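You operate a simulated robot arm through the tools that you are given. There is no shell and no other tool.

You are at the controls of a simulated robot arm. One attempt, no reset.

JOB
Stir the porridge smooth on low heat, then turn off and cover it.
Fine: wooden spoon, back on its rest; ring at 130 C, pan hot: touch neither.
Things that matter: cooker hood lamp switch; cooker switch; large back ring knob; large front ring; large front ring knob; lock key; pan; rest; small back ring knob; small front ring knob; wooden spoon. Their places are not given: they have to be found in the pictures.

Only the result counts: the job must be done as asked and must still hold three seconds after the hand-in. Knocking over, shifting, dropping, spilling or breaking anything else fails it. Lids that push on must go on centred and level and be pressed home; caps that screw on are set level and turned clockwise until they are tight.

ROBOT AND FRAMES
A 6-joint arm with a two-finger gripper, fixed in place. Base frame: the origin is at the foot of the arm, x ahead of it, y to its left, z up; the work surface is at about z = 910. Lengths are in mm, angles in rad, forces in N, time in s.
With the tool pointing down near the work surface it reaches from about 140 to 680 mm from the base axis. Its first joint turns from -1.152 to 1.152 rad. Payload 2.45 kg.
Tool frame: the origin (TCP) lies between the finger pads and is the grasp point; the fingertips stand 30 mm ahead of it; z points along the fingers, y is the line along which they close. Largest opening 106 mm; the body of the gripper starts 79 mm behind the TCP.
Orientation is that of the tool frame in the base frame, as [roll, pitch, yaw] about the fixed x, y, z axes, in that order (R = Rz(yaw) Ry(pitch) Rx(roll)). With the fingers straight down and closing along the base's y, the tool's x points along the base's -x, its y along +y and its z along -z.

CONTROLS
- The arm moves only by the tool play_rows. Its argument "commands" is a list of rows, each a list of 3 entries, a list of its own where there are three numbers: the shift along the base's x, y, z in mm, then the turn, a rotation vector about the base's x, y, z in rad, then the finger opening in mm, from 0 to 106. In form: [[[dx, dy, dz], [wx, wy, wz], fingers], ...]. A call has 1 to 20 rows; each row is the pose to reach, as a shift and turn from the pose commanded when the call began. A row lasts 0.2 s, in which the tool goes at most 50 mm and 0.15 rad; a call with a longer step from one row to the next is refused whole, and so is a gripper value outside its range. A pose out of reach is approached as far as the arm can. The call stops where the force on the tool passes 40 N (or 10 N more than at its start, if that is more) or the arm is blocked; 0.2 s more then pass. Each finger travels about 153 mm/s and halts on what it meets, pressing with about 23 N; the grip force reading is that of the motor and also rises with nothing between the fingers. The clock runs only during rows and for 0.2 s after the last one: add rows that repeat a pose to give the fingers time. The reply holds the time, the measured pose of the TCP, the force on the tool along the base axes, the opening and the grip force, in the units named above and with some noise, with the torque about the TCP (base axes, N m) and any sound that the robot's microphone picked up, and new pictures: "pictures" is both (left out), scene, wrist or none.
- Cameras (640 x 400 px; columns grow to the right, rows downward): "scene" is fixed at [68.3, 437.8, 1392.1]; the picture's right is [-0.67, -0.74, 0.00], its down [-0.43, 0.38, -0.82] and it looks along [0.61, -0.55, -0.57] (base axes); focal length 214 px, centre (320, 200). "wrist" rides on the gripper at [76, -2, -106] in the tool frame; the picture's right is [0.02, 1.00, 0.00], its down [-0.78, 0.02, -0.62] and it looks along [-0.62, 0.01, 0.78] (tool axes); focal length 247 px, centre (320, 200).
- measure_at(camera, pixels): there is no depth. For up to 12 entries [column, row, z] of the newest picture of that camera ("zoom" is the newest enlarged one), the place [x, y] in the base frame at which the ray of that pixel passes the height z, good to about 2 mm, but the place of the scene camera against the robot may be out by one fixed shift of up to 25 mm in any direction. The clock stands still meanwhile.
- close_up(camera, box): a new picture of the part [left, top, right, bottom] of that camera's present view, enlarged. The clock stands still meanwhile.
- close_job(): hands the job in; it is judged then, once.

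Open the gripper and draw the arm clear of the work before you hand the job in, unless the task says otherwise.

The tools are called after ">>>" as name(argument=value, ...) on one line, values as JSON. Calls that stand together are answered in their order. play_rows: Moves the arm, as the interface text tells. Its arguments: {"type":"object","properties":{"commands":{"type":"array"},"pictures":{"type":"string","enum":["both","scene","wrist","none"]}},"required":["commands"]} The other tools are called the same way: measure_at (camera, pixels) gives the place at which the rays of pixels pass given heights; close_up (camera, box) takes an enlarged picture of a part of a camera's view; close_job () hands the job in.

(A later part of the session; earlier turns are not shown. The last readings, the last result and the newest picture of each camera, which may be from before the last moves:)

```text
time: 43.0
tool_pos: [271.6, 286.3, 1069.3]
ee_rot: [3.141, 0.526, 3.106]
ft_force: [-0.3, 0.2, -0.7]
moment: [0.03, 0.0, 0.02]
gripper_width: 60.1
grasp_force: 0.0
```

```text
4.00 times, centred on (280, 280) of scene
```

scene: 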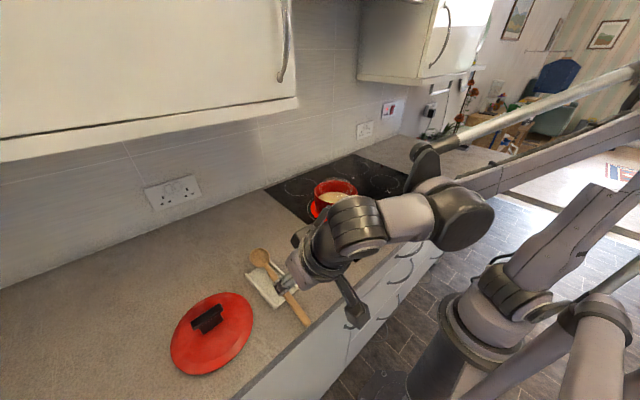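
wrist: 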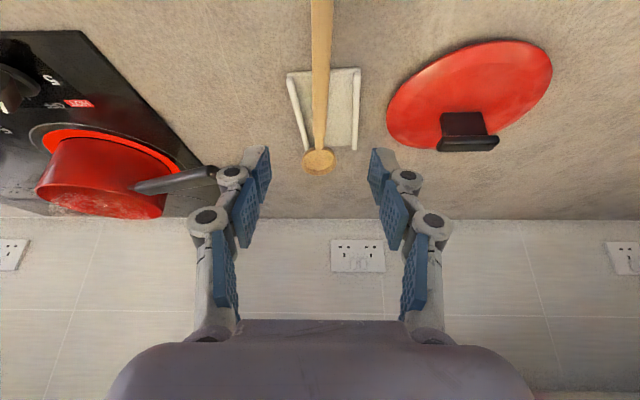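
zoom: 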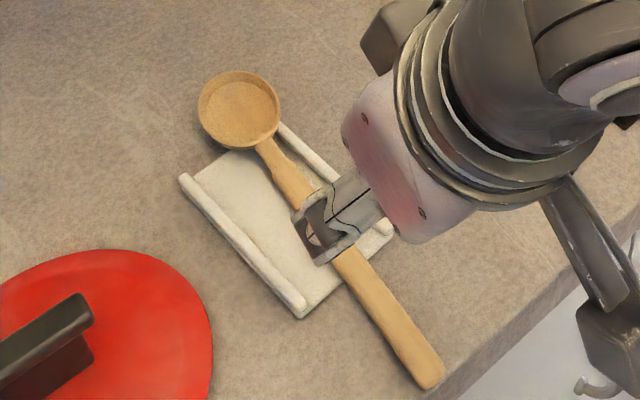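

The spoon lies back on its rest. Now I level the tool and go back above knob 5.

>>> play_rows(commands=[[[0, 0, 40], [0.0045, 0.131, 0], 60], [[0, -30, 70], [0.009, 0.262, 0], 60], [[5, -75, 85], [0.0135, 0.393, 0], 60], [[10, -122, 90], [0.018, 0.5236, 0], 60], [[15, -170, 90], [0.018, 0.5236, 0], 60], [[20, -218, 90], [0.018, 0.5236, 0], 60], [[30, -265, 90], [0.018, 0.5236, 0], 60], [[45, -305, 80], [0.018, 0.5236, 0], 60], [[66, -317, 60], [0.018, 0.5236, 0], 60], [[66, -317, 60], [0.018, 0.5236, 0], 60]])

>>> close_up(camera="scene", box=[210, 230, 340, 390])

>>> close_up(camera="wrist", box=[220, 60, 380, 160])

```text
time: 45.2
tool_pos: [339.9, -30.9, 1127.5]
ee_rot: [3.141, 0.002, 3.105]
ft_force: [-0.1, 0.0, -0.5]
moment: [-0.01, 0.0, 0.0]
gripper_width: 60.0
grasp_force: 0.0
```

scene: 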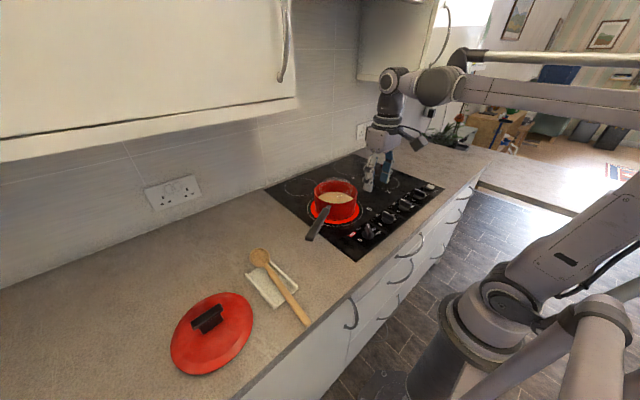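
wrist: 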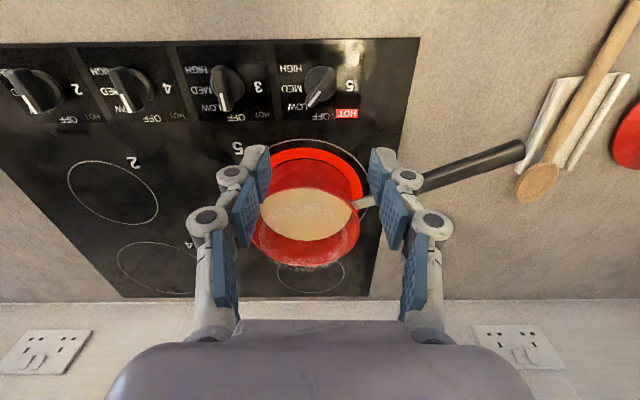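

```text
2.50 times, centred on (275, 310) of scene
```

zoom: 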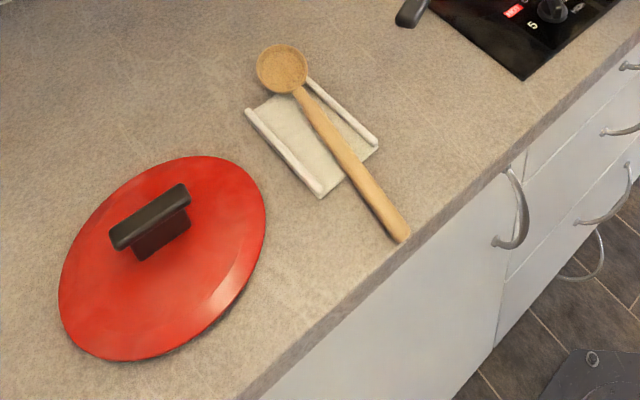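

```text
4.00 times, centred on (300, 110) of wrist
```

zoom: 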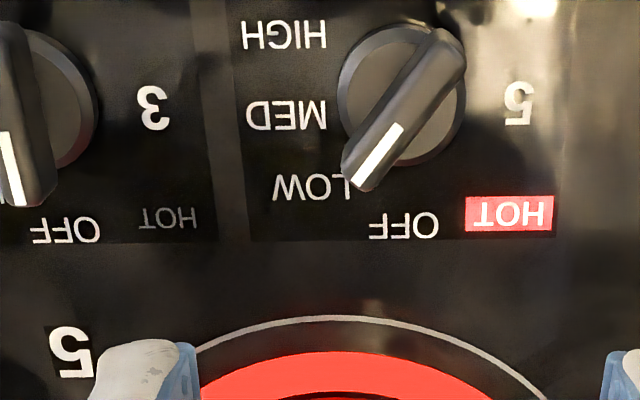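

Knob 5 still points at LOW (zoom 405,110). I turn the wrist by -0.805 rad to match the bar and lower over it.

>>> play_rows(commands=[[[-1.5, 0.5, -30], [0, 0, -0.135], 50], [[-1.5, 0.5, -60], [0, 0, -0.27], 50], [[-1.5, 0.5, -90], [0, 0, -0.405], 50], [[-1.5, 0.5, -110], [0, 0, -0.54], 50], [[-1.5, 0.5, -125], [0, 0, -0.675], 46], [[-1.5, 0.5, -125], [0, 0, -0.805], 46], [[-1.5, 0.5, -150], [0, 0, -0.805], 46], [[-1.5, 0.5, -167], [0, 0, -0.805], 46], [[-1.5, 0.5, -167], [0, 0, -0.805], 46]])

>>> close_up(camera="wrist", box=[220, 80, 420, 210])

```text
time: 47.2
tool_pos: [336.9, -31.5, 958.7]
ee_rot: [-3.141, 0.002, 2.303]
ft_force: [0.0, 0.9, 0.5]
moment: [0.01, 0.0, 0.01]
gripper_width: 45.9
grasp_force: 0.1
```

scene: 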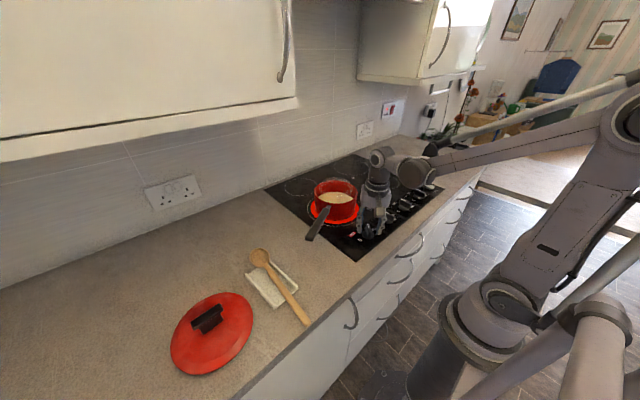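
wrist: 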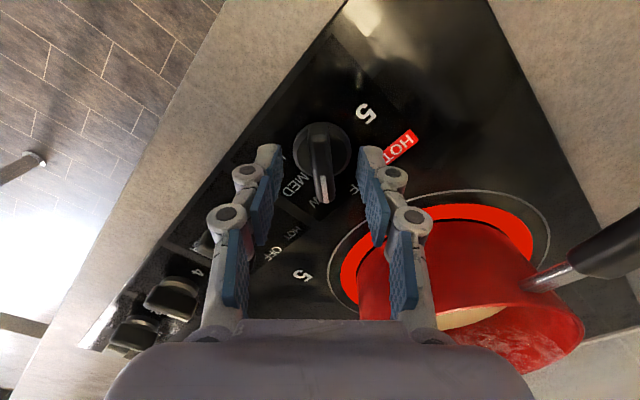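

```text
3.08 times, centred on (320, 145) of wrist
```

zoom: 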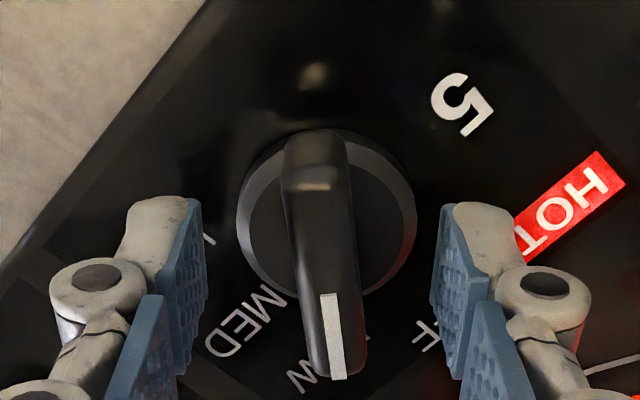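

The bar is centred between the fingers. I close on it, then turn it back anticlockwise by 0.84 rad to OFF.

>>> play_rows(commands=[[[0, 0, 0], [0, 0, 0], 25], [[0, 0, 0], [0, 0, 0], 5], [[0, 0, 0], [0, 0, 0], 5], [[0, 0, 1], [0, 0, 0.12], 5], [[0, 0, 1], [0, 0, 0.24], 5], [[0, 0, 1], [0, 0, 0.36], 5], [[0, 0, 1], [0, 0, 0.48], 5], [[0, 0, 1], [0, 0, 0.6], 5], [[0, 0, 1], [0, 0, 0.72], 5], [[0, 0, 1], [0, 0, 0.84], 5], [[0, 0, 1], [0, 0, 0.85], 5]])

>>> close_up(camera="wrist", box=[220, 60, 420, 190])

```text
time: 49.6
tool_pos: [338.5, -30.2, 959.6]
ee_rot: [3.14, 0.003, -3.13]
ft_force: [16.3, 6.2, 9.1]
moment: [0.17, 0.47, -0.41]
gripper_width: 11.7
grasp_force: 38.7
```

scene: 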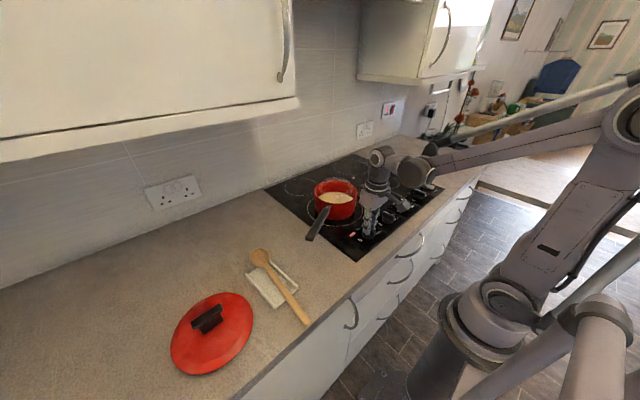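
wrist: 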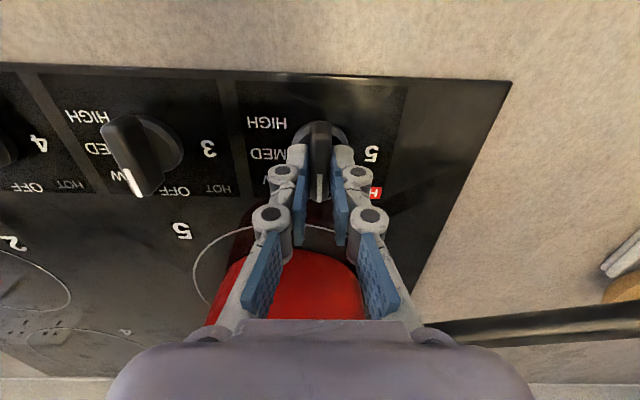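

```text
3.08 times, centred on (320, 125) of wrist
```

zoom: 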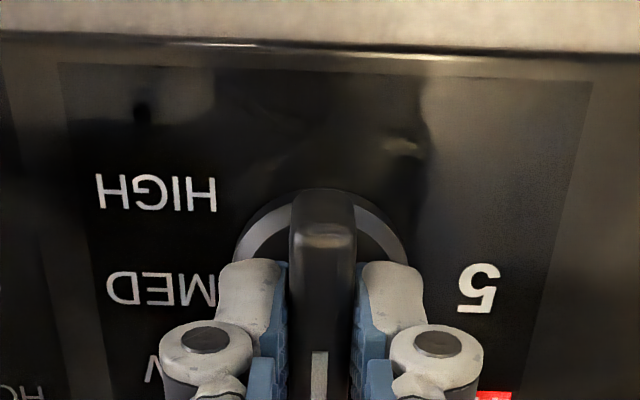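

The ring glow has gone and the knob presses on its OFF stop (torque -0.41). I open and rise, then check the pointer.

>>> play_rows(commands=[[[0, 0, 0], [0, 0, -0.015], 12], [[0, 0, 0], [0, 0, -0.015], 30], [[0, 0, 0], [0, 0, -0.015], 44], [[0, 0, 40], [0, 0, -0.015], 46], [[0, 0, 85], [0, 0, -0.015], 60], [[-20, 0, 125], [0, 0, -0.015], 60], [[-40, 10, 165], [0, 0, -0.015], 60], [[-40, 20, 210], [0, 0, -0.015], 80], [[-40, 30, 230], [0, 0, -0.015], 100], [[-40, 30, 230], [0, 0, -0.015], 106]])

>>> close_up(camera="wrist", box=[200, 60, 360, 160])

>>> close_up(camera="scene", box=[300, 160, 440, 248])

```text
time: 51.8
tool_pos: [296.4, 0.5, 1188.5]
ee_rot: [-3.14, 0.002, 3.138]
ft_force: [-0.1, 0.5, 0.0]
moment: [0.01, 0.04, 0.03]
gripper_width: 106.1
grasp_force: 0.0
```

scene: 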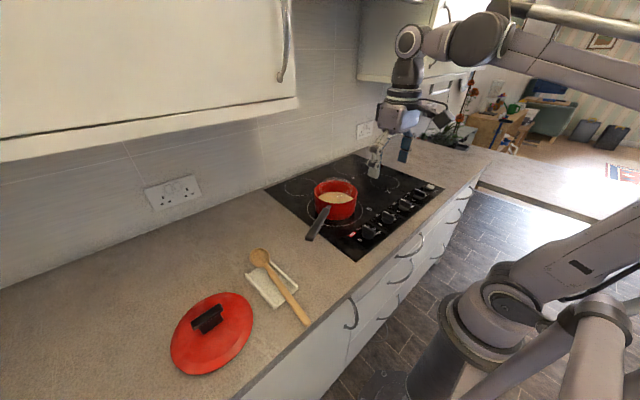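
wrist: 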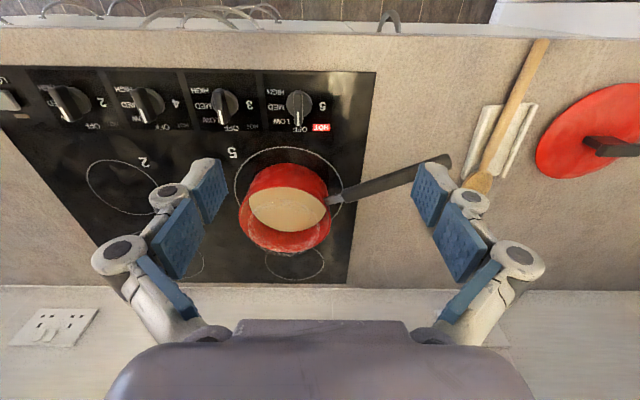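

```text
4.00 times, centred on (280, 110) of wrist
```

zoom: 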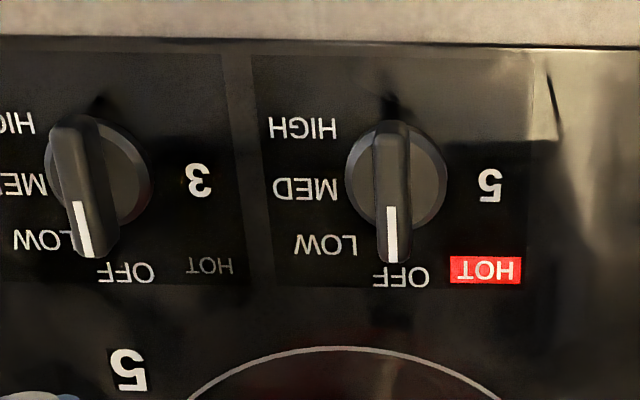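

```text
4.55 times, centred on (370, 204) of scene
```

zoom: 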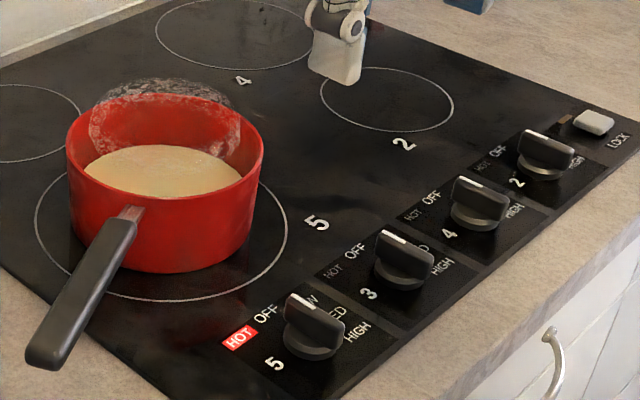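

Knob 5 is at OFF, HOT residual lamp lit, porridge smooth, pan unmoved. I go over to the lid for a close look.

>>> play_rows(commands=[[[0, 45, 0], [0, 0, 0], 106], [[0, 93, 0], [0, 0, 0], 106], [[0, 141, 0], [0, 0, 0], 106], [[0, 189, 0], [0, 0, 0], 106], [[2, 237, 0], [0, 0, 0], 106], [[4, 285, 0], [0, 0, 0], 106], [[6, 333, 0], [0, 0, 0], 106], [[8, 380, -10], [0, 0, 0], 106], [[10, 420, -30], [0, 0, 0], 106], [[12, 440, -65], [0, 0, 0], 106], [[12, 440, -65], [0, 0, 0], 106]])

>>> close_up(camera="wrist", box=[220, 60, 420, 200])

>>> close_up(camera="scene", box=[150, 270, 280, 390])

```text
time: 54.2
tool_pos: [308.4, 440.9, 1122.5]
ee_rot: [-3.139, 0.001, 3.137]
ft_force: [0.4, 0.1, 0.4]
moment: [0.02, 0.0, -0.03]
gripper_width: 106.3
grasp_force: 0.1
```

scene: 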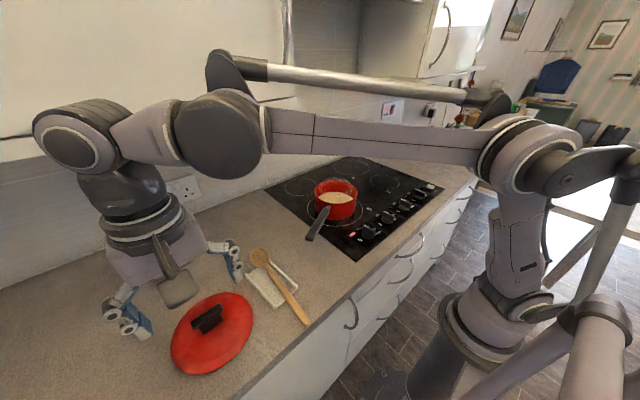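
wrist: 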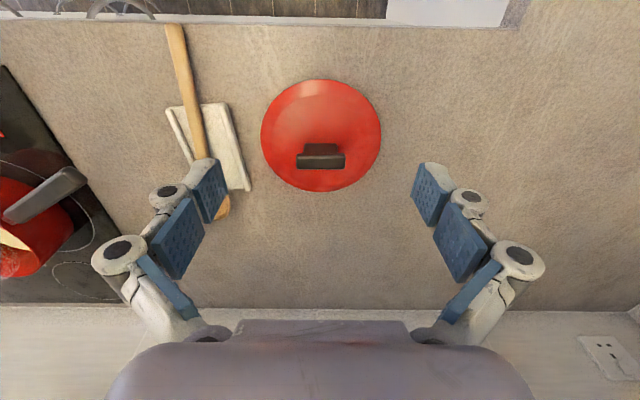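

```text
2.86 times, centred on (320, 130) of wrist
```

zoom: 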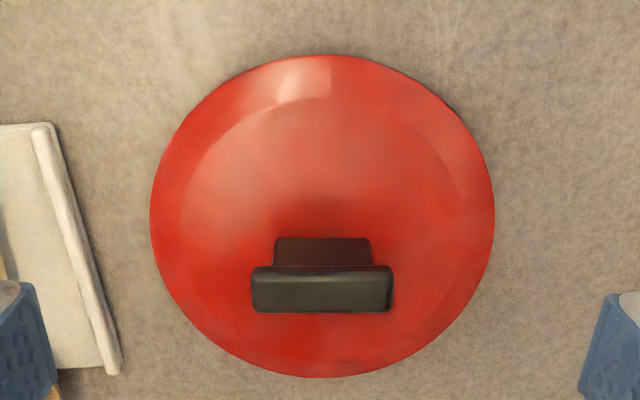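

```text
3.33 times, centred on (215, 330) of scene
```

zoom: 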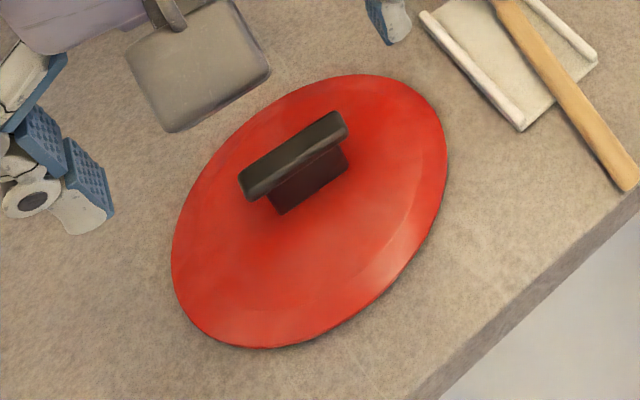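

I measure lid edge and handle points.

>>> measure_at(camera="wrist", pixels=[[260.6, 135.2, 913], [381.2, 135.2, 913], [320.7, 79.3, 913], [320, 192.2, 913], [296.2, 161.5, 950], [345.2, 161.5, 950], [320, 153.8, 950], [320, 169.2, 950], [320, 169.2, 960], [320, 153.8, 945], [320.5, 143.3, 925]])

```text
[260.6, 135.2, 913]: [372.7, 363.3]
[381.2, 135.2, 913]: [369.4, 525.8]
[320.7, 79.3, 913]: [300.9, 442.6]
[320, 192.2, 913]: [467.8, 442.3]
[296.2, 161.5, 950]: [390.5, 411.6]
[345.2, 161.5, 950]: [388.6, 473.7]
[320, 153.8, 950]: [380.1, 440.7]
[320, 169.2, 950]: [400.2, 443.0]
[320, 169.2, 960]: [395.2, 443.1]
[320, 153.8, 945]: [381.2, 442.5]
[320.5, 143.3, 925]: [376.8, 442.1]
```

The lid is centred at about (384,444), diameter ~164, with a handle bar ~60 mm long along y, top near z≈957. I'll take the bar by its ends; first I move to just above it.

>>> play_rows(commands=[[[25, 1, -30], [0, 0, 0], 100], [[50, 2, -60], [0, 0, 0], 96], [[70, 2.5, -95], [0, 0, 0], 96], [[76, 2.5, -112], [0, 0, 0], 96], [[76, 2.5, -112], [0, 0, 0], 96]])

>>> close_up(camera="wrist", box=[220, 90, 420, 220])

>>> close_up(camera="scene", box=[150, 260, 290, 390])

```text
time: 55.4
tool_pos: [384.1, 441.5, 1012.3]
ee_rot: [-3.141, 0.003, 3.138]
ft_force: [0.8, -0.3, 0.4]
moment: [-0.03, 0.0, 0.01]
gripper_width: 96.2
grasp_force: 0.0
```

scene: 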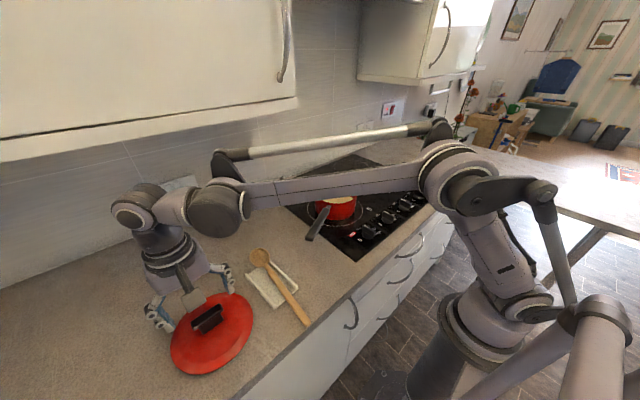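
wrist: 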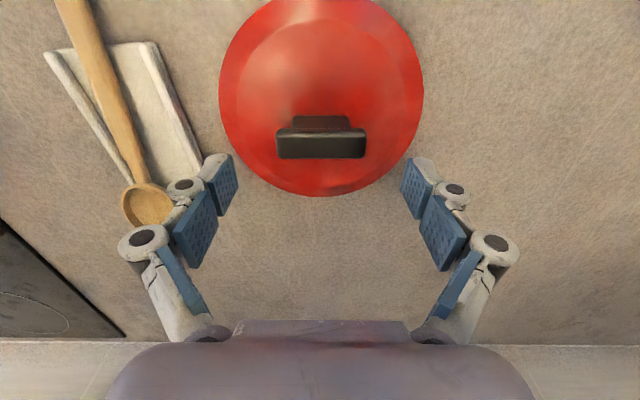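

```text
3.08 times, centred on (320, 155) of wrist
```

zoom: 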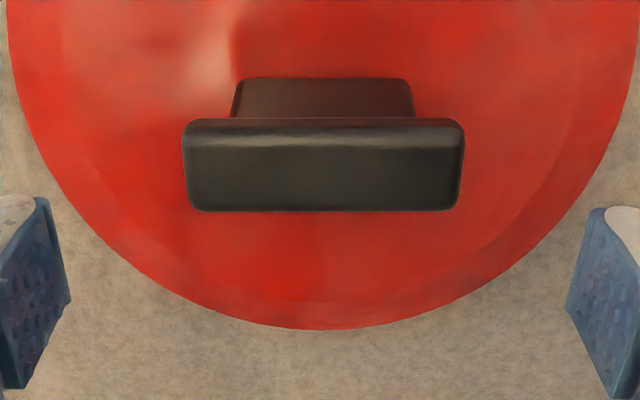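

```text
3.08 times, centred on (220, 325) of scene
```

zoom: 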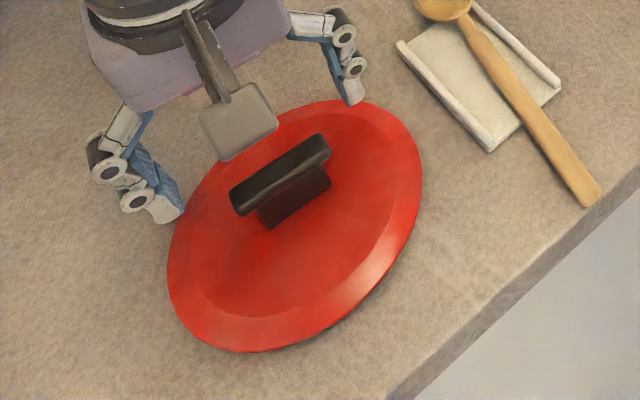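

The bar spans x≈376-394, y≈413-473, z≈950-964. I lower the open fingers beside its ends (tips to ~934) and close.

>>> play_rows(commands=[[[1, 1, -25], [0, 0, 0], 96], [[1, 1, -47], [0, 0, 0], 90], [[1, 1, -47], [0, 0, 0], 75], [[1, 1, -47], [0, 0, 0], 60], [[1, 1, -47], [0, 0, 0], 50], [[1, 1, -47], [0, 0, 0], 50]])

>>> close_up(camera="wrist", box=[220, 90, 420, 220])

>>> close_up(camera="scene", box=[150, 260, 290, 390])

```text
time: 56.8
tool_pos: [384.1, 442.6, 965.5]
ee_rot: [-3.141, 0.003, 3.138]
ft_force: [0.2, -0.1, 0.1]
moment: [0.02, 0.01, 0.0]
gripper_width: 58.6
grasp_force: 22.0
```

scene: 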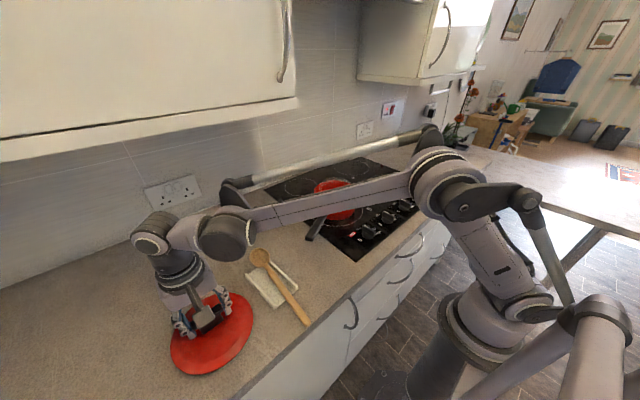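
wrist: 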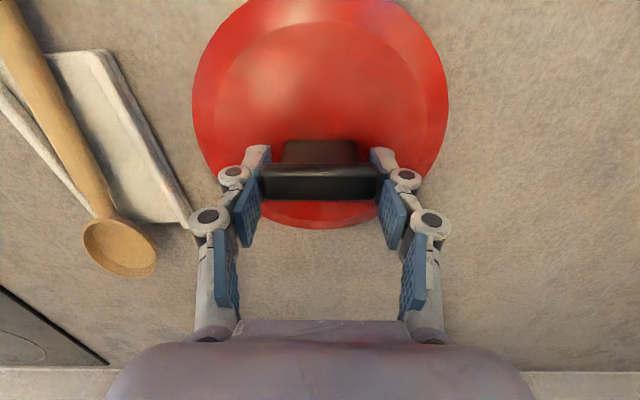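

```text
3.08 times, centred on (320, 155) of wrist
```

zoom: 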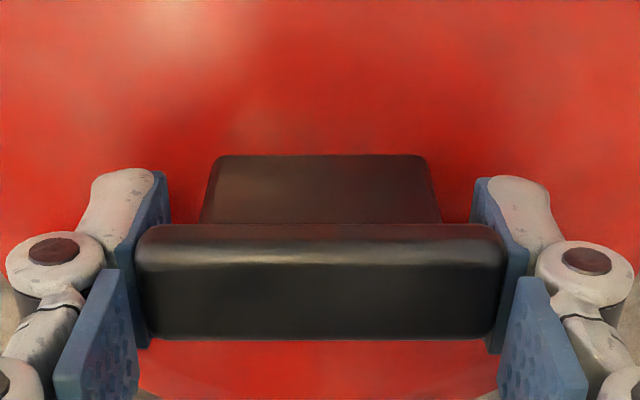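

```text
3.08 times, centred on (220, 325) of scene
```

zoom: 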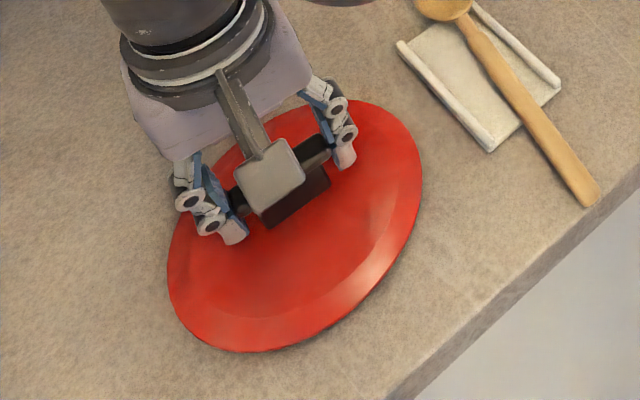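

The bar ends are held at 58.6 mm. I lift the lid straight up 60 mm and check it hangs level.

>>> play_rows(commands=[[[0, 0, 8], [0, 0, 0], 50], [[0, 0, 25], [0, 0, 0], 50], [[0, 0, 50], [0, 0, 0], 50], [[0, 0, 80], [0, 0, 0], 50], [[0, 0, 80], [0, 0, 0], 50], [[0, 0, 80], [0, 0, 0], 50]])

>>> close_up(camera="scene", box=[150, 230, 290, 390])

>>> close_up(camera="wrist", box=[180, 0, 460, 240])

```text
time: 58.2
tool_pos: [387.6, 444.1, 1046.6]
ee_rot: [-3.14, 0.002, 3.138]
ft_force: [-0.4, 0.2, -2.8]
moment: [0.0, 0.0, 0.02]
gripper_width: 58.5
grasp_force: 22.9
```

scene: 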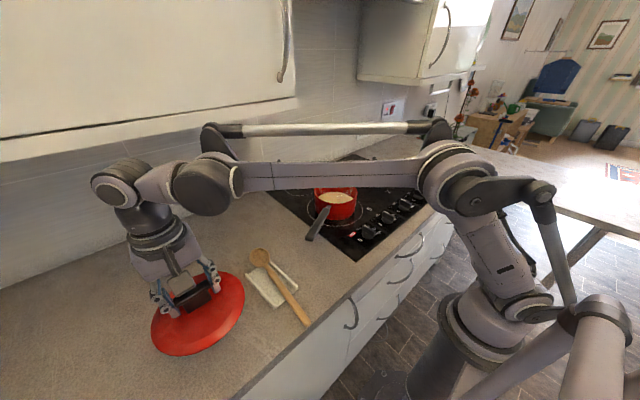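
wrist: 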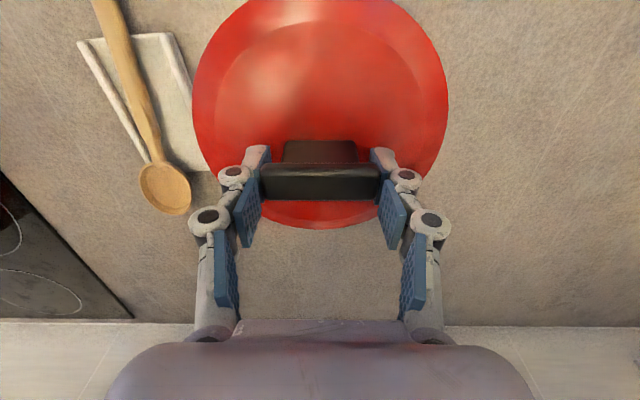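

```text
2.50 times, centred on (220, 310) of scene
```

zoom: 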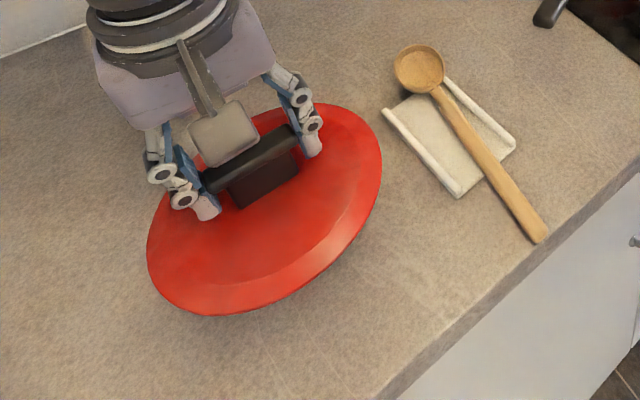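

```text
1.67 times, centred on (320, 120) of wrist
```

zoom: 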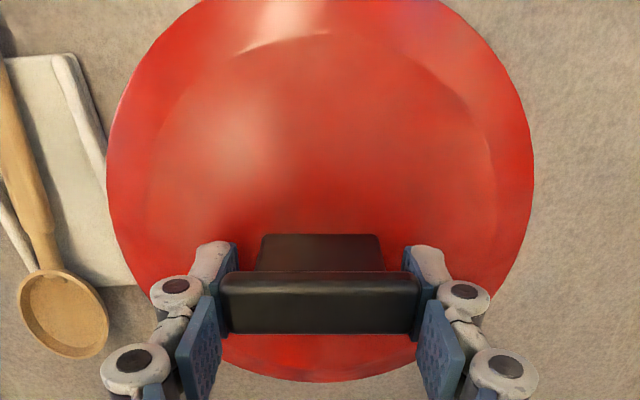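

The lid hangs level, unchanged in the wrist view. I measure the lid's edges relative to the TCP now (edge at about z≈994).

>>> measure_at(camera="wrist", pixels=[[192, 95, 994], [448, 95, 994], [320, 229, 994], [320, 229, 997], [215, 30, 994], [425, 30, 994], [195, 75, 994], [447, 75, 994]])

```text
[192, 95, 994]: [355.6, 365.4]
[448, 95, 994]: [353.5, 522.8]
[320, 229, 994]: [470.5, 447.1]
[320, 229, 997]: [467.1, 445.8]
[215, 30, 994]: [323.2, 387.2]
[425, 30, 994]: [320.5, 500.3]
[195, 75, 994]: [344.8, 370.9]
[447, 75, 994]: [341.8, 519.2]
```

Lid centre lies within ~2 mm of the TCP axis. I carry it up and across towards the pan, stopping short so that I can see the pan beside the lid and measure it exactly.

>>> play_rows(commands=[[[0, -10, 40], [0, 0, 0], 50], [[4, -40, 75], [0, 0, 0], 50], [[9, -80, 98], [0, 0, 0], 50], [[14, -125, 105], [0, 0, 0], 50], [[20, -172, 105], [0, 0, 0], 50], [[26, -219, 105], [0, 0, 0], 50], [[31, -255, 105], [0, 0, 0], 50], [[35, -273, 105], [0, 0, 0], 50], [[35, -273, 105], [0, 0, 0], 50], [[35, -273, 105], [0, 0, 0], 50]])

>>> close_up(camera="wrist", box=[50, 90, 250, 260])

```text
time: 60.4
tool_pos: [420.8, 171.3, 1151.4]
ee_rot: [-3.14, 0.003, 3.138]
ft_force: [-0.1, 0.0, -2.0]
moment: [0.02, -0.02, 0.0]
gripper_width: 58.3
grasp_force: 22.8
```

scene: 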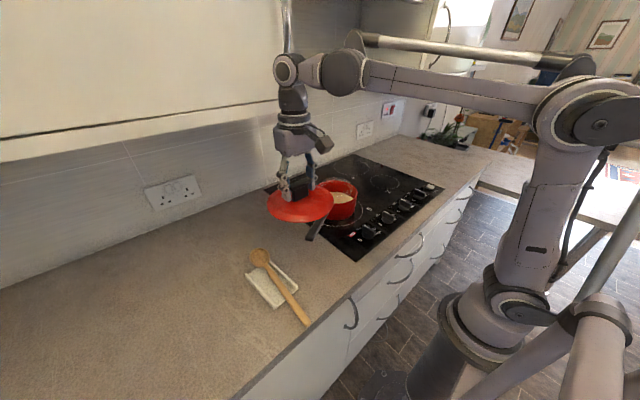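
wrist: 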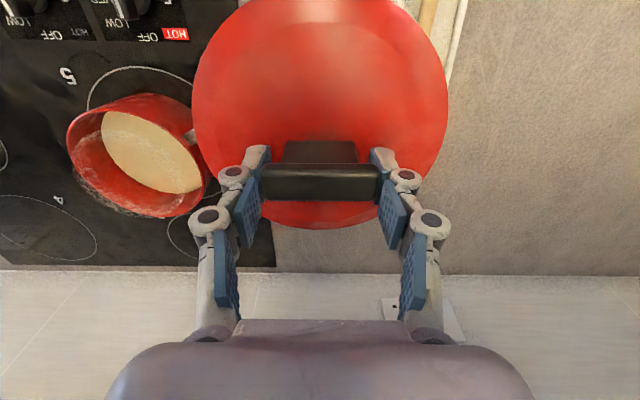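

```text
2.35 times, centred on (150, 175) of wrist
```

zoom: 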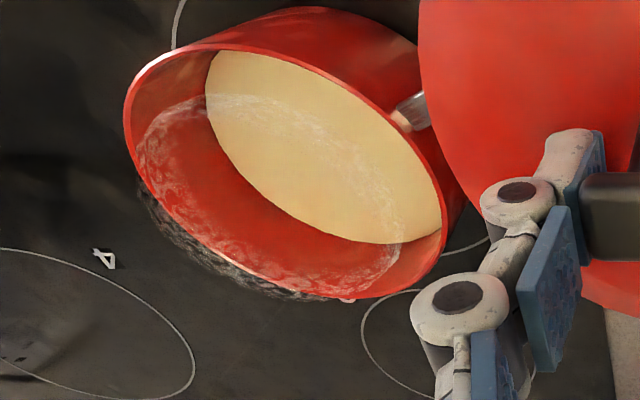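

The pan's rim is visible (zoom 124-440, 47-298). I measure points around the rim.

>>> measure_at(camera="wrist", pixels=[[66.6, 141, 985], [77.7, 118, 985], [116, 109.9, 985], [150, 118.8, 985], [184, 145.2, 985], [201, 177.1, 985], [199.8, 202.7, 985], [167, 216.7, 985], [111.7, 199.7, 985], [81.9, 175, 985], [320, 229, 1100], [192, 95, 1100]])

>>> measure_at(camera="zoom", pixels=[[124, 120, 985], [360, 298, 985], [230, 258, 985], [240, 47, 985], [400, 130, 985], [440, 205, 985], [124, 120, 978], [360, 298, 978], [230, 258, 978], [240, 47, 978], [400, 130, 978], [440, 205, 978]])

```text
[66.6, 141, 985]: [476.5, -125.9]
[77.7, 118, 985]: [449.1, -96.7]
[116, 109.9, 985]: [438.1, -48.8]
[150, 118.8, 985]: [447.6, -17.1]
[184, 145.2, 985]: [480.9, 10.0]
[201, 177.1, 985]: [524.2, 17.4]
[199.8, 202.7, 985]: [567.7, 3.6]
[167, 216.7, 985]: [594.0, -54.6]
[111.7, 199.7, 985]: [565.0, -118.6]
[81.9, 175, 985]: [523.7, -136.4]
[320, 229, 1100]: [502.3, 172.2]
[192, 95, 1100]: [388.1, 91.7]
```

```text
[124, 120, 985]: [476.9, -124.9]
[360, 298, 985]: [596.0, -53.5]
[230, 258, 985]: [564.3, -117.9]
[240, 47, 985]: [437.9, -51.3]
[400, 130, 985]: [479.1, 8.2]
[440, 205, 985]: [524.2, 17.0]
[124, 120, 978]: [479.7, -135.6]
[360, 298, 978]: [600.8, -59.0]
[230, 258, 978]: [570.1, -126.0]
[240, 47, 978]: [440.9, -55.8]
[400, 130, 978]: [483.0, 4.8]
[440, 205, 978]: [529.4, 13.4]
```

Taking all views together, the pan's rim is at z≈990 with its centre at about (512.5,-56). I carry the lid above the pan at unchanged height.

>>> play_rows(commands=[[[0, -45, 0], [0, 0, 0], 50], [[0, -93, 0], [0, 0, 0], 50], [[5, -140, 0], [0, 0, 0], 50], [[30, -180, 0], [0, 0, 0], 50], [[60, -215, 0], [0, 0, 0], 50], [[85, -227, 0], [0, 0, 0], 50], [[92, -227, 0], [0, 0, 0], 50], [[92, -227, 0], [0, 0, 0], 50], [[92, -227, 0], [0, 0, 0], 50]])

>>> close_up(camera="scene", box=[280, 110, 400, 240])

```text
time: 62.4
tool_pos: [513.7, -56.3, 1151.5]
ee_rot: [-3.141, 0.001, 3.139]
ft_force: [-0.2, 0.2, -2.2]
moment: [0.01, 0.0, 0.01]
gripper_width: 58.5
grasp_force: 22.7
```

scene: 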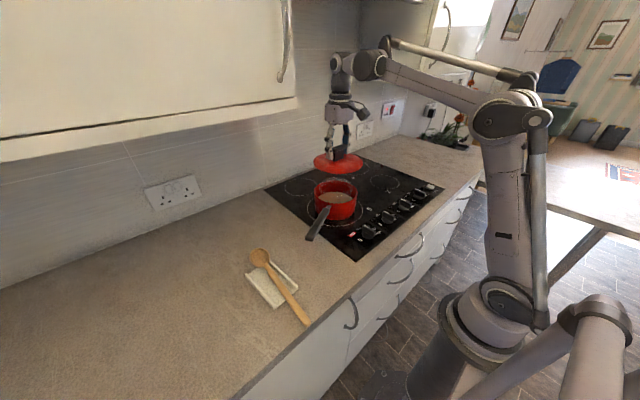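
wrist: 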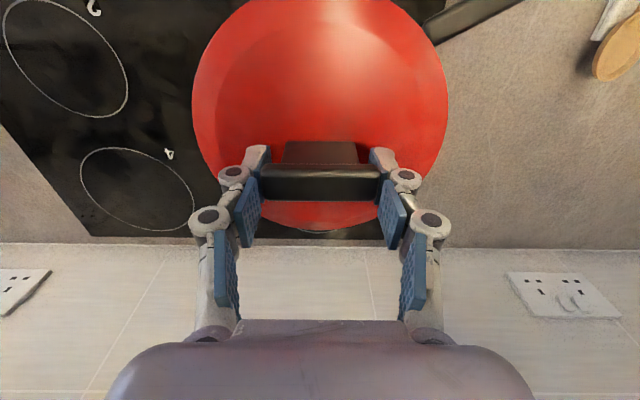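

```text
3.08 times, centred on (340, 175) of scene
```

zoom: 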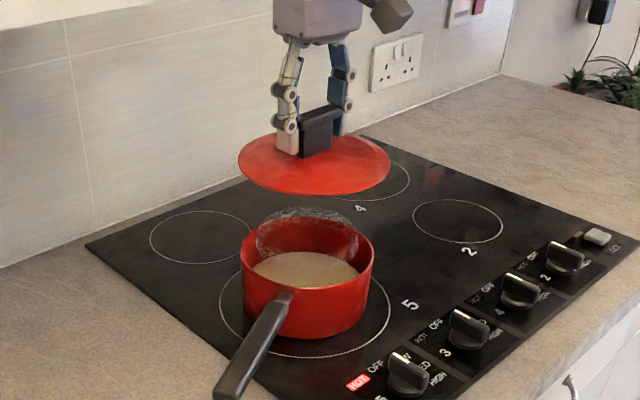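

The lid is above the pan, level. I compare lid and rim centres in the scene zoom as a cross-check.

>>> measure_at(camera="zoom", pixels=[[238, 160, 1098], [391, 162, 1098], [318, 195, 1098], [241, 255, 990], [374, 250, 990], [307, 289, 990], [300, 208, 990]])

```text
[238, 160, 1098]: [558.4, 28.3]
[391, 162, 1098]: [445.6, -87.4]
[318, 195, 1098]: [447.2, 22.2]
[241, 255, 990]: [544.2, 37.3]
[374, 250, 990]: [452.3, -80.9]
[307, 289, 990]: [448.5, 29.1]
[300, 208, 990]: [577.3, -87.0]
```

The two centres differ by a few mm in this rough check, so I enlarge more for a finer comparison.

>>> close_up(camera="scene", box=[316, 145, 380, 185])

>>> close_up(camera="scene", box=[308, 170, 372, 225])

```text
10.00 times, centred on (348, 165) of scene
```

zoom: 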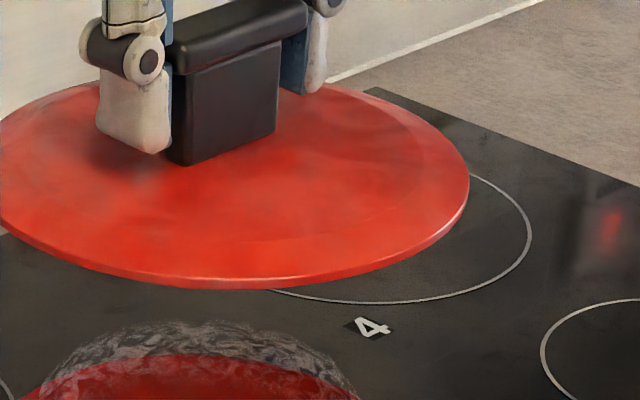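

```text
7.27 times, centred on (340, 198) of scene
```

zoom: 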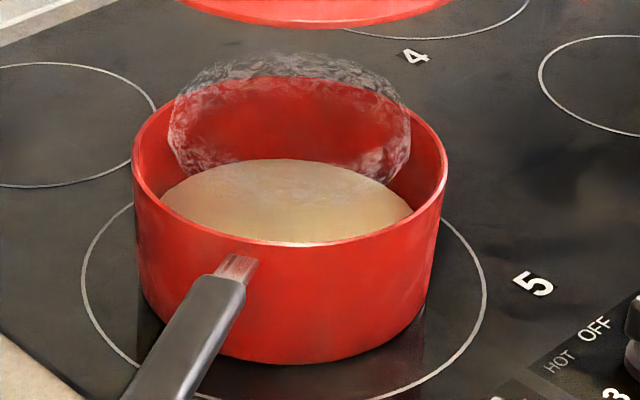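

The rough comparison hints at only a few mm difference along the image's horizontal. I lower the lid to about 12 mm above the rim, where the comparison is far more direct.

>>> play_rows(commands=[[[0, 0, -30], [0, 0, 0], 50], [[0, 0, -60], [0, 0, 0], 50], [[0, 0, -80], [0, 0, 0], 50], [[0, 0, -92], [0, 0, 0], 50], [[0, 0, -92], [0, 0, 0], 50]])

>>> close_up(camera="scene", box=[300, 160, 380, 210])

>>> close_up(camera="scene", box=[290, 150, 390, 240])

```text
time: 63.6
tool_pos: [513.3, -56.6, 1060.4]
ee_rot: [3.141, 0.001, 3.137]
ft_force: [0.9, 0.0, -1.8]
moment: [0.0, 0.03, -0.02]
gripper_width: 58.1
grasp_force: 22.8
```

scene: 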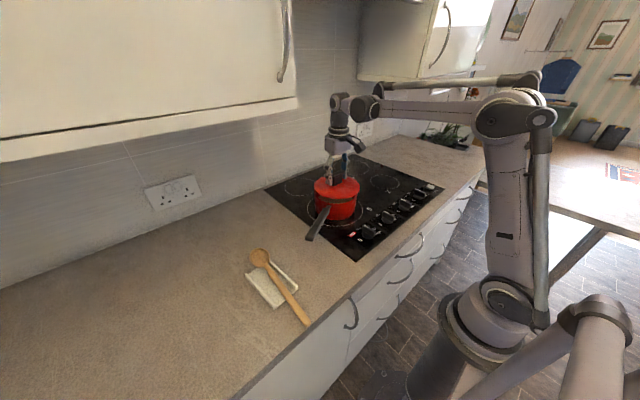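
wrist: 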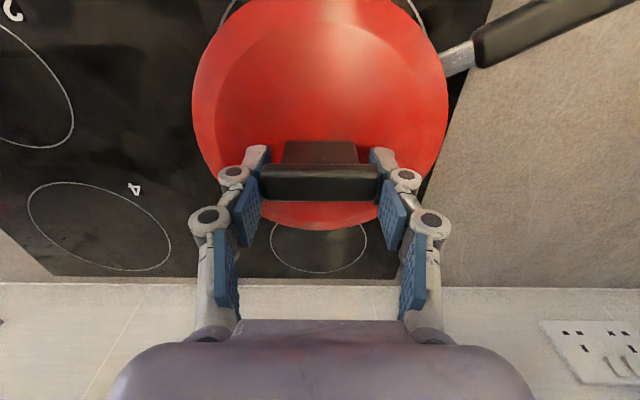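

```text
8.00 times, centred on (340, 185) of scene
```

zoom: 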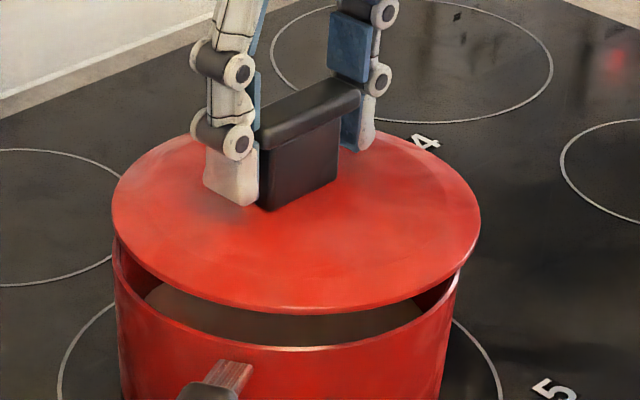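

```text
4.44 times, centred on (340, 195) of scene
```

zoom: 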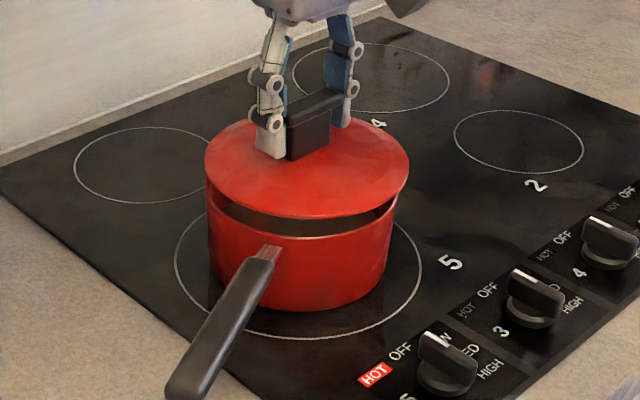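

Directly above the rim the lid overhangs ~3 px left but ~20 px right in the zoom, i.e. it sits ~3.7 mm too far image-right. I shift by (+1.5,+3) mm and lower a bit, then compare again.

>>> play_rows(commands=[[[1.5, 3, 0], [0, 0, 0], 50], [[1.5, 3, -4], [0, 0, 0], 50], [[1.5, 3, -8], [0, 0, 0], 50], [[1.5, 3, -8], [0, 0, 0], 50]])

>>> close_up(camera="scene", box=[300, 160, 380, 210])

>>> close_up(camera="wrist", box=[160, 0, 480, 200])

```text
time: 64.6
tool_pos: [514.3, -54.3, 1051.0]
ee_rot: [-3.141, 0.003, 3.136]
ft_force: [0.3, 0.2, -1.3]
moment: [0.0, -0.01, 0.03]
gripper_width: 58.6
grasp_force: 23.0
```

scene: 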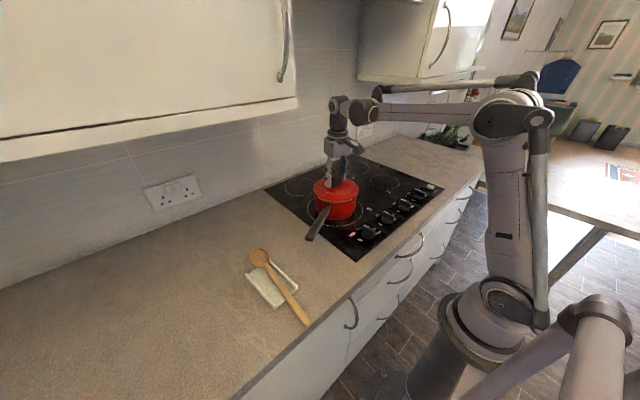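
wrist: 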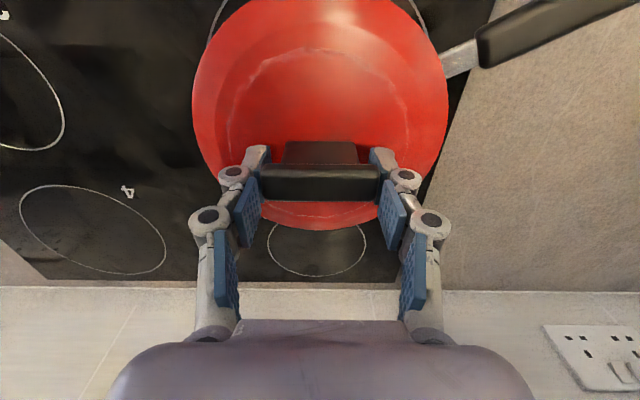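

```text
8.00 times, centred on (340, 185) of scene
```

zoom: 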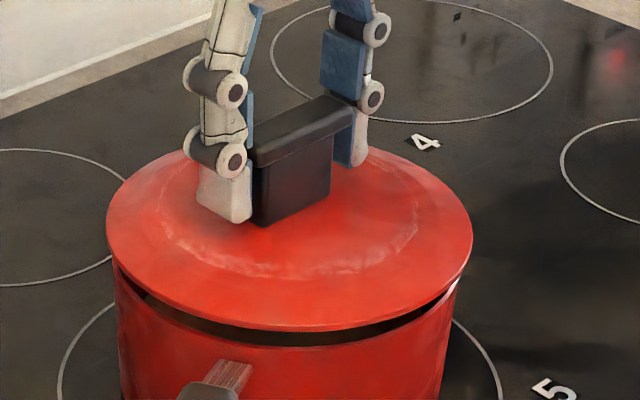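

```text
2.00 times, centred on (320, 100) of wrist
```

zoom: 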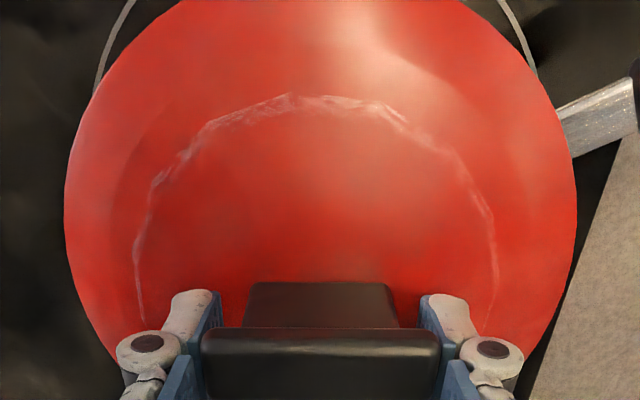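

Now the lid is centred to about 1 mm in the scene view (lid 106-473, rim 113-460) and the steam ring looks concentric. I lower in 2 mm steps watching the force.

>>> play_rows(commands=[[[0.5, 0, -2], [0, 0, 0], 50], [[0.5, 0, -4], [0, 0, 0], 50], [[0.5, 0, -4], [0, 0, 0], 50]], pictures="none")

>>> close_up(camera="scene", box=[300, 160, 380, 210])

```text
time: 65.4
tool_pos: [515.4, -53.1, 1046.3]
ee_rot: [3.141, 0.002, 3.139]
ft_force: [0.3, -0.4, -2.4]
moment: [0.0, 0.0, 0.0]
gripper_width: 58.5
grasp_force: 23.4
```

```text
8.00 times, centred on (340, 185) of scene
```

zoom: 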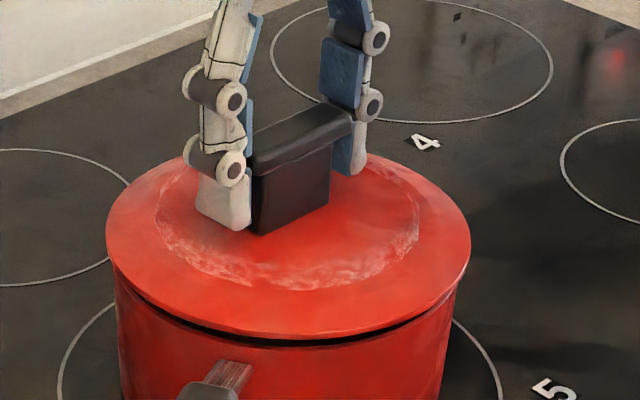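

Only a thin dark slit remains at row ~340. I continue down in small steps.

>>> play_rows(commands=[[[0, 0, -1.5], [0, 0, 0], 50], [[0, 0, -3], [0, 0, 0], 50], [[0, 0, -3], [0, 0, 0], 50]], pictures="none")

>>> close_up(camera="scene", box=[300, 160, 380, 210])

```text
time: 66.2
tool_pos: [515.6, -53.3, 1044.9]
ee_rot: [3.141, 0.003, 3.138]
ft_force: [1.0, -0.2, -2.3]
moment: [-0.03, -0.01, -0.01]
gripper_width: 59.0
grasp_force: 22.7
```

```text
8.00 times, centred on (340, 185) of scene
```

zoom: 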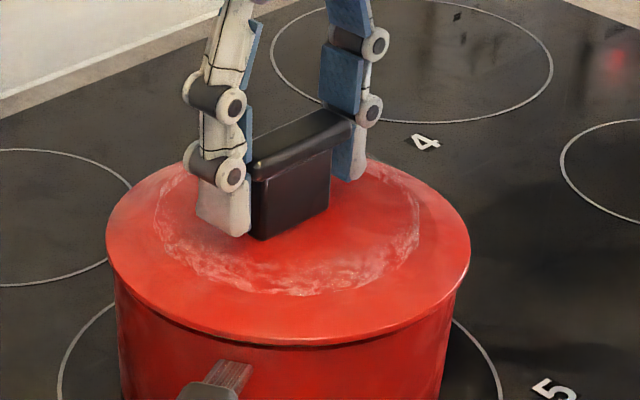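

The gap is almost closed with no contact force yet; I go on down.

>>> play_rows(commands=[[[0, 0, -1], [0, 0, 0], 50], [[0, 0, -2], [0, 0, 0], 50], [[0, 0, -2], [0, 0, 0], 50]], pictures="none")

>>> close_up(camera="scene", box=[300, 160, 380, 210])

```text
time: 67.0
tool_pos: [515.0, -55.1, 1042.0]
ee_rot: [3.141, 0.0, 3.139]
ft_force: [0.2, 0.0, -1.6]
moment: [0.03, 0.01, 0.02]
gripper_width: 58.7
grasp_force: 23.0
```

```text
8.00 times, centred on (340, 185) of scene
```

zoom: 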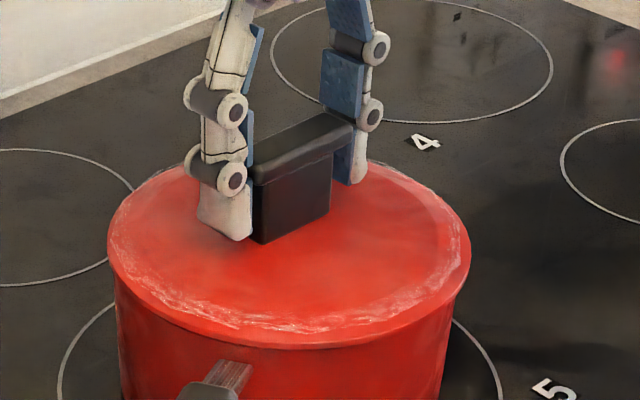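

The slit is gone visually but force is still just the lid's weight (-1.6 N). I lower further in 1 mm steps.

>>> play_rows(commands=[[[0, 0, -1], [0, 0, 0], 50], [[0, 0, -2], [0, 0, 0], 50], [[0, 0, -2], [0, 0, 0], 50]], pictures="none")

>>> close_up(camera="scene", box=[300, 160, 380, 210])

```text
time: 67.8
tool_pos: [514.9, -54.2, 1039.5]
ee_rot: [-3.141, 0.001, 3.139]
ft_force: [0.1, 0.2, -2.0]
moment: [0.04, -0.01, -0.03]
gripper_width: 58.3
grasp_force: 23.1
```

```text
8.00 times, centred on (340, 185) of scene
```

zoom: 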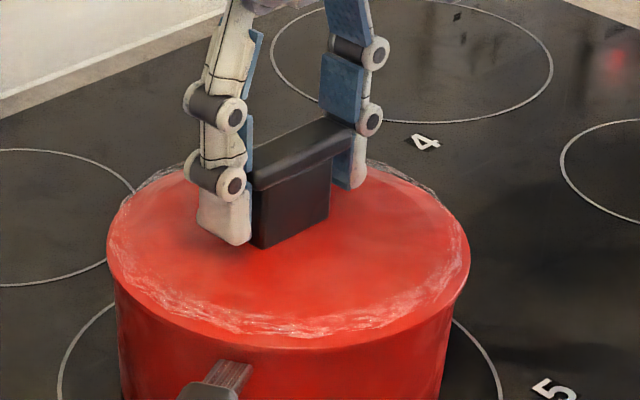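

Still no contact; I keep lowering in small steps.

>>> play_rows(commands=[[[0, 0, -1], [0, 0, 0], 50], [[0, 0, -2], [0, 0, 0], 50], [[0, 0, -2], [0, 0, 0], 50]], pictures="none")

>>> close_up(camera="scene", box=[300, 160, 380, 210])

```text
time: 68.6
tool_pos: [514.0, -53.2, 1038.0]
ee_rot: [3.141, 0.002, 3.138]
ft_force: [0.3, 0.4, -1.6]
moment: [-0.03, -0.01, -0.01]
gripper_width: 58.4
grasp_force: 22.9
```

```text
8.00 times, centred on (340, 185) of scene
```

zoom: 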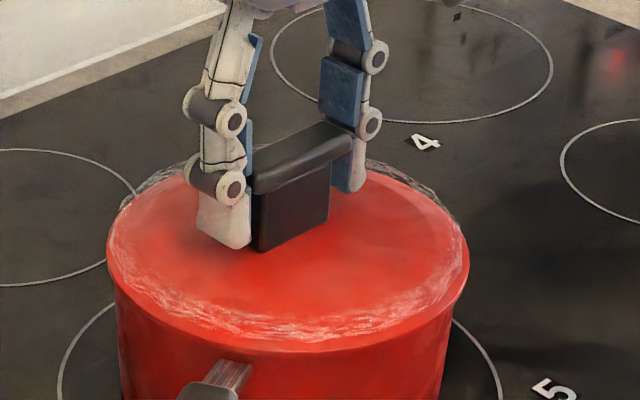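

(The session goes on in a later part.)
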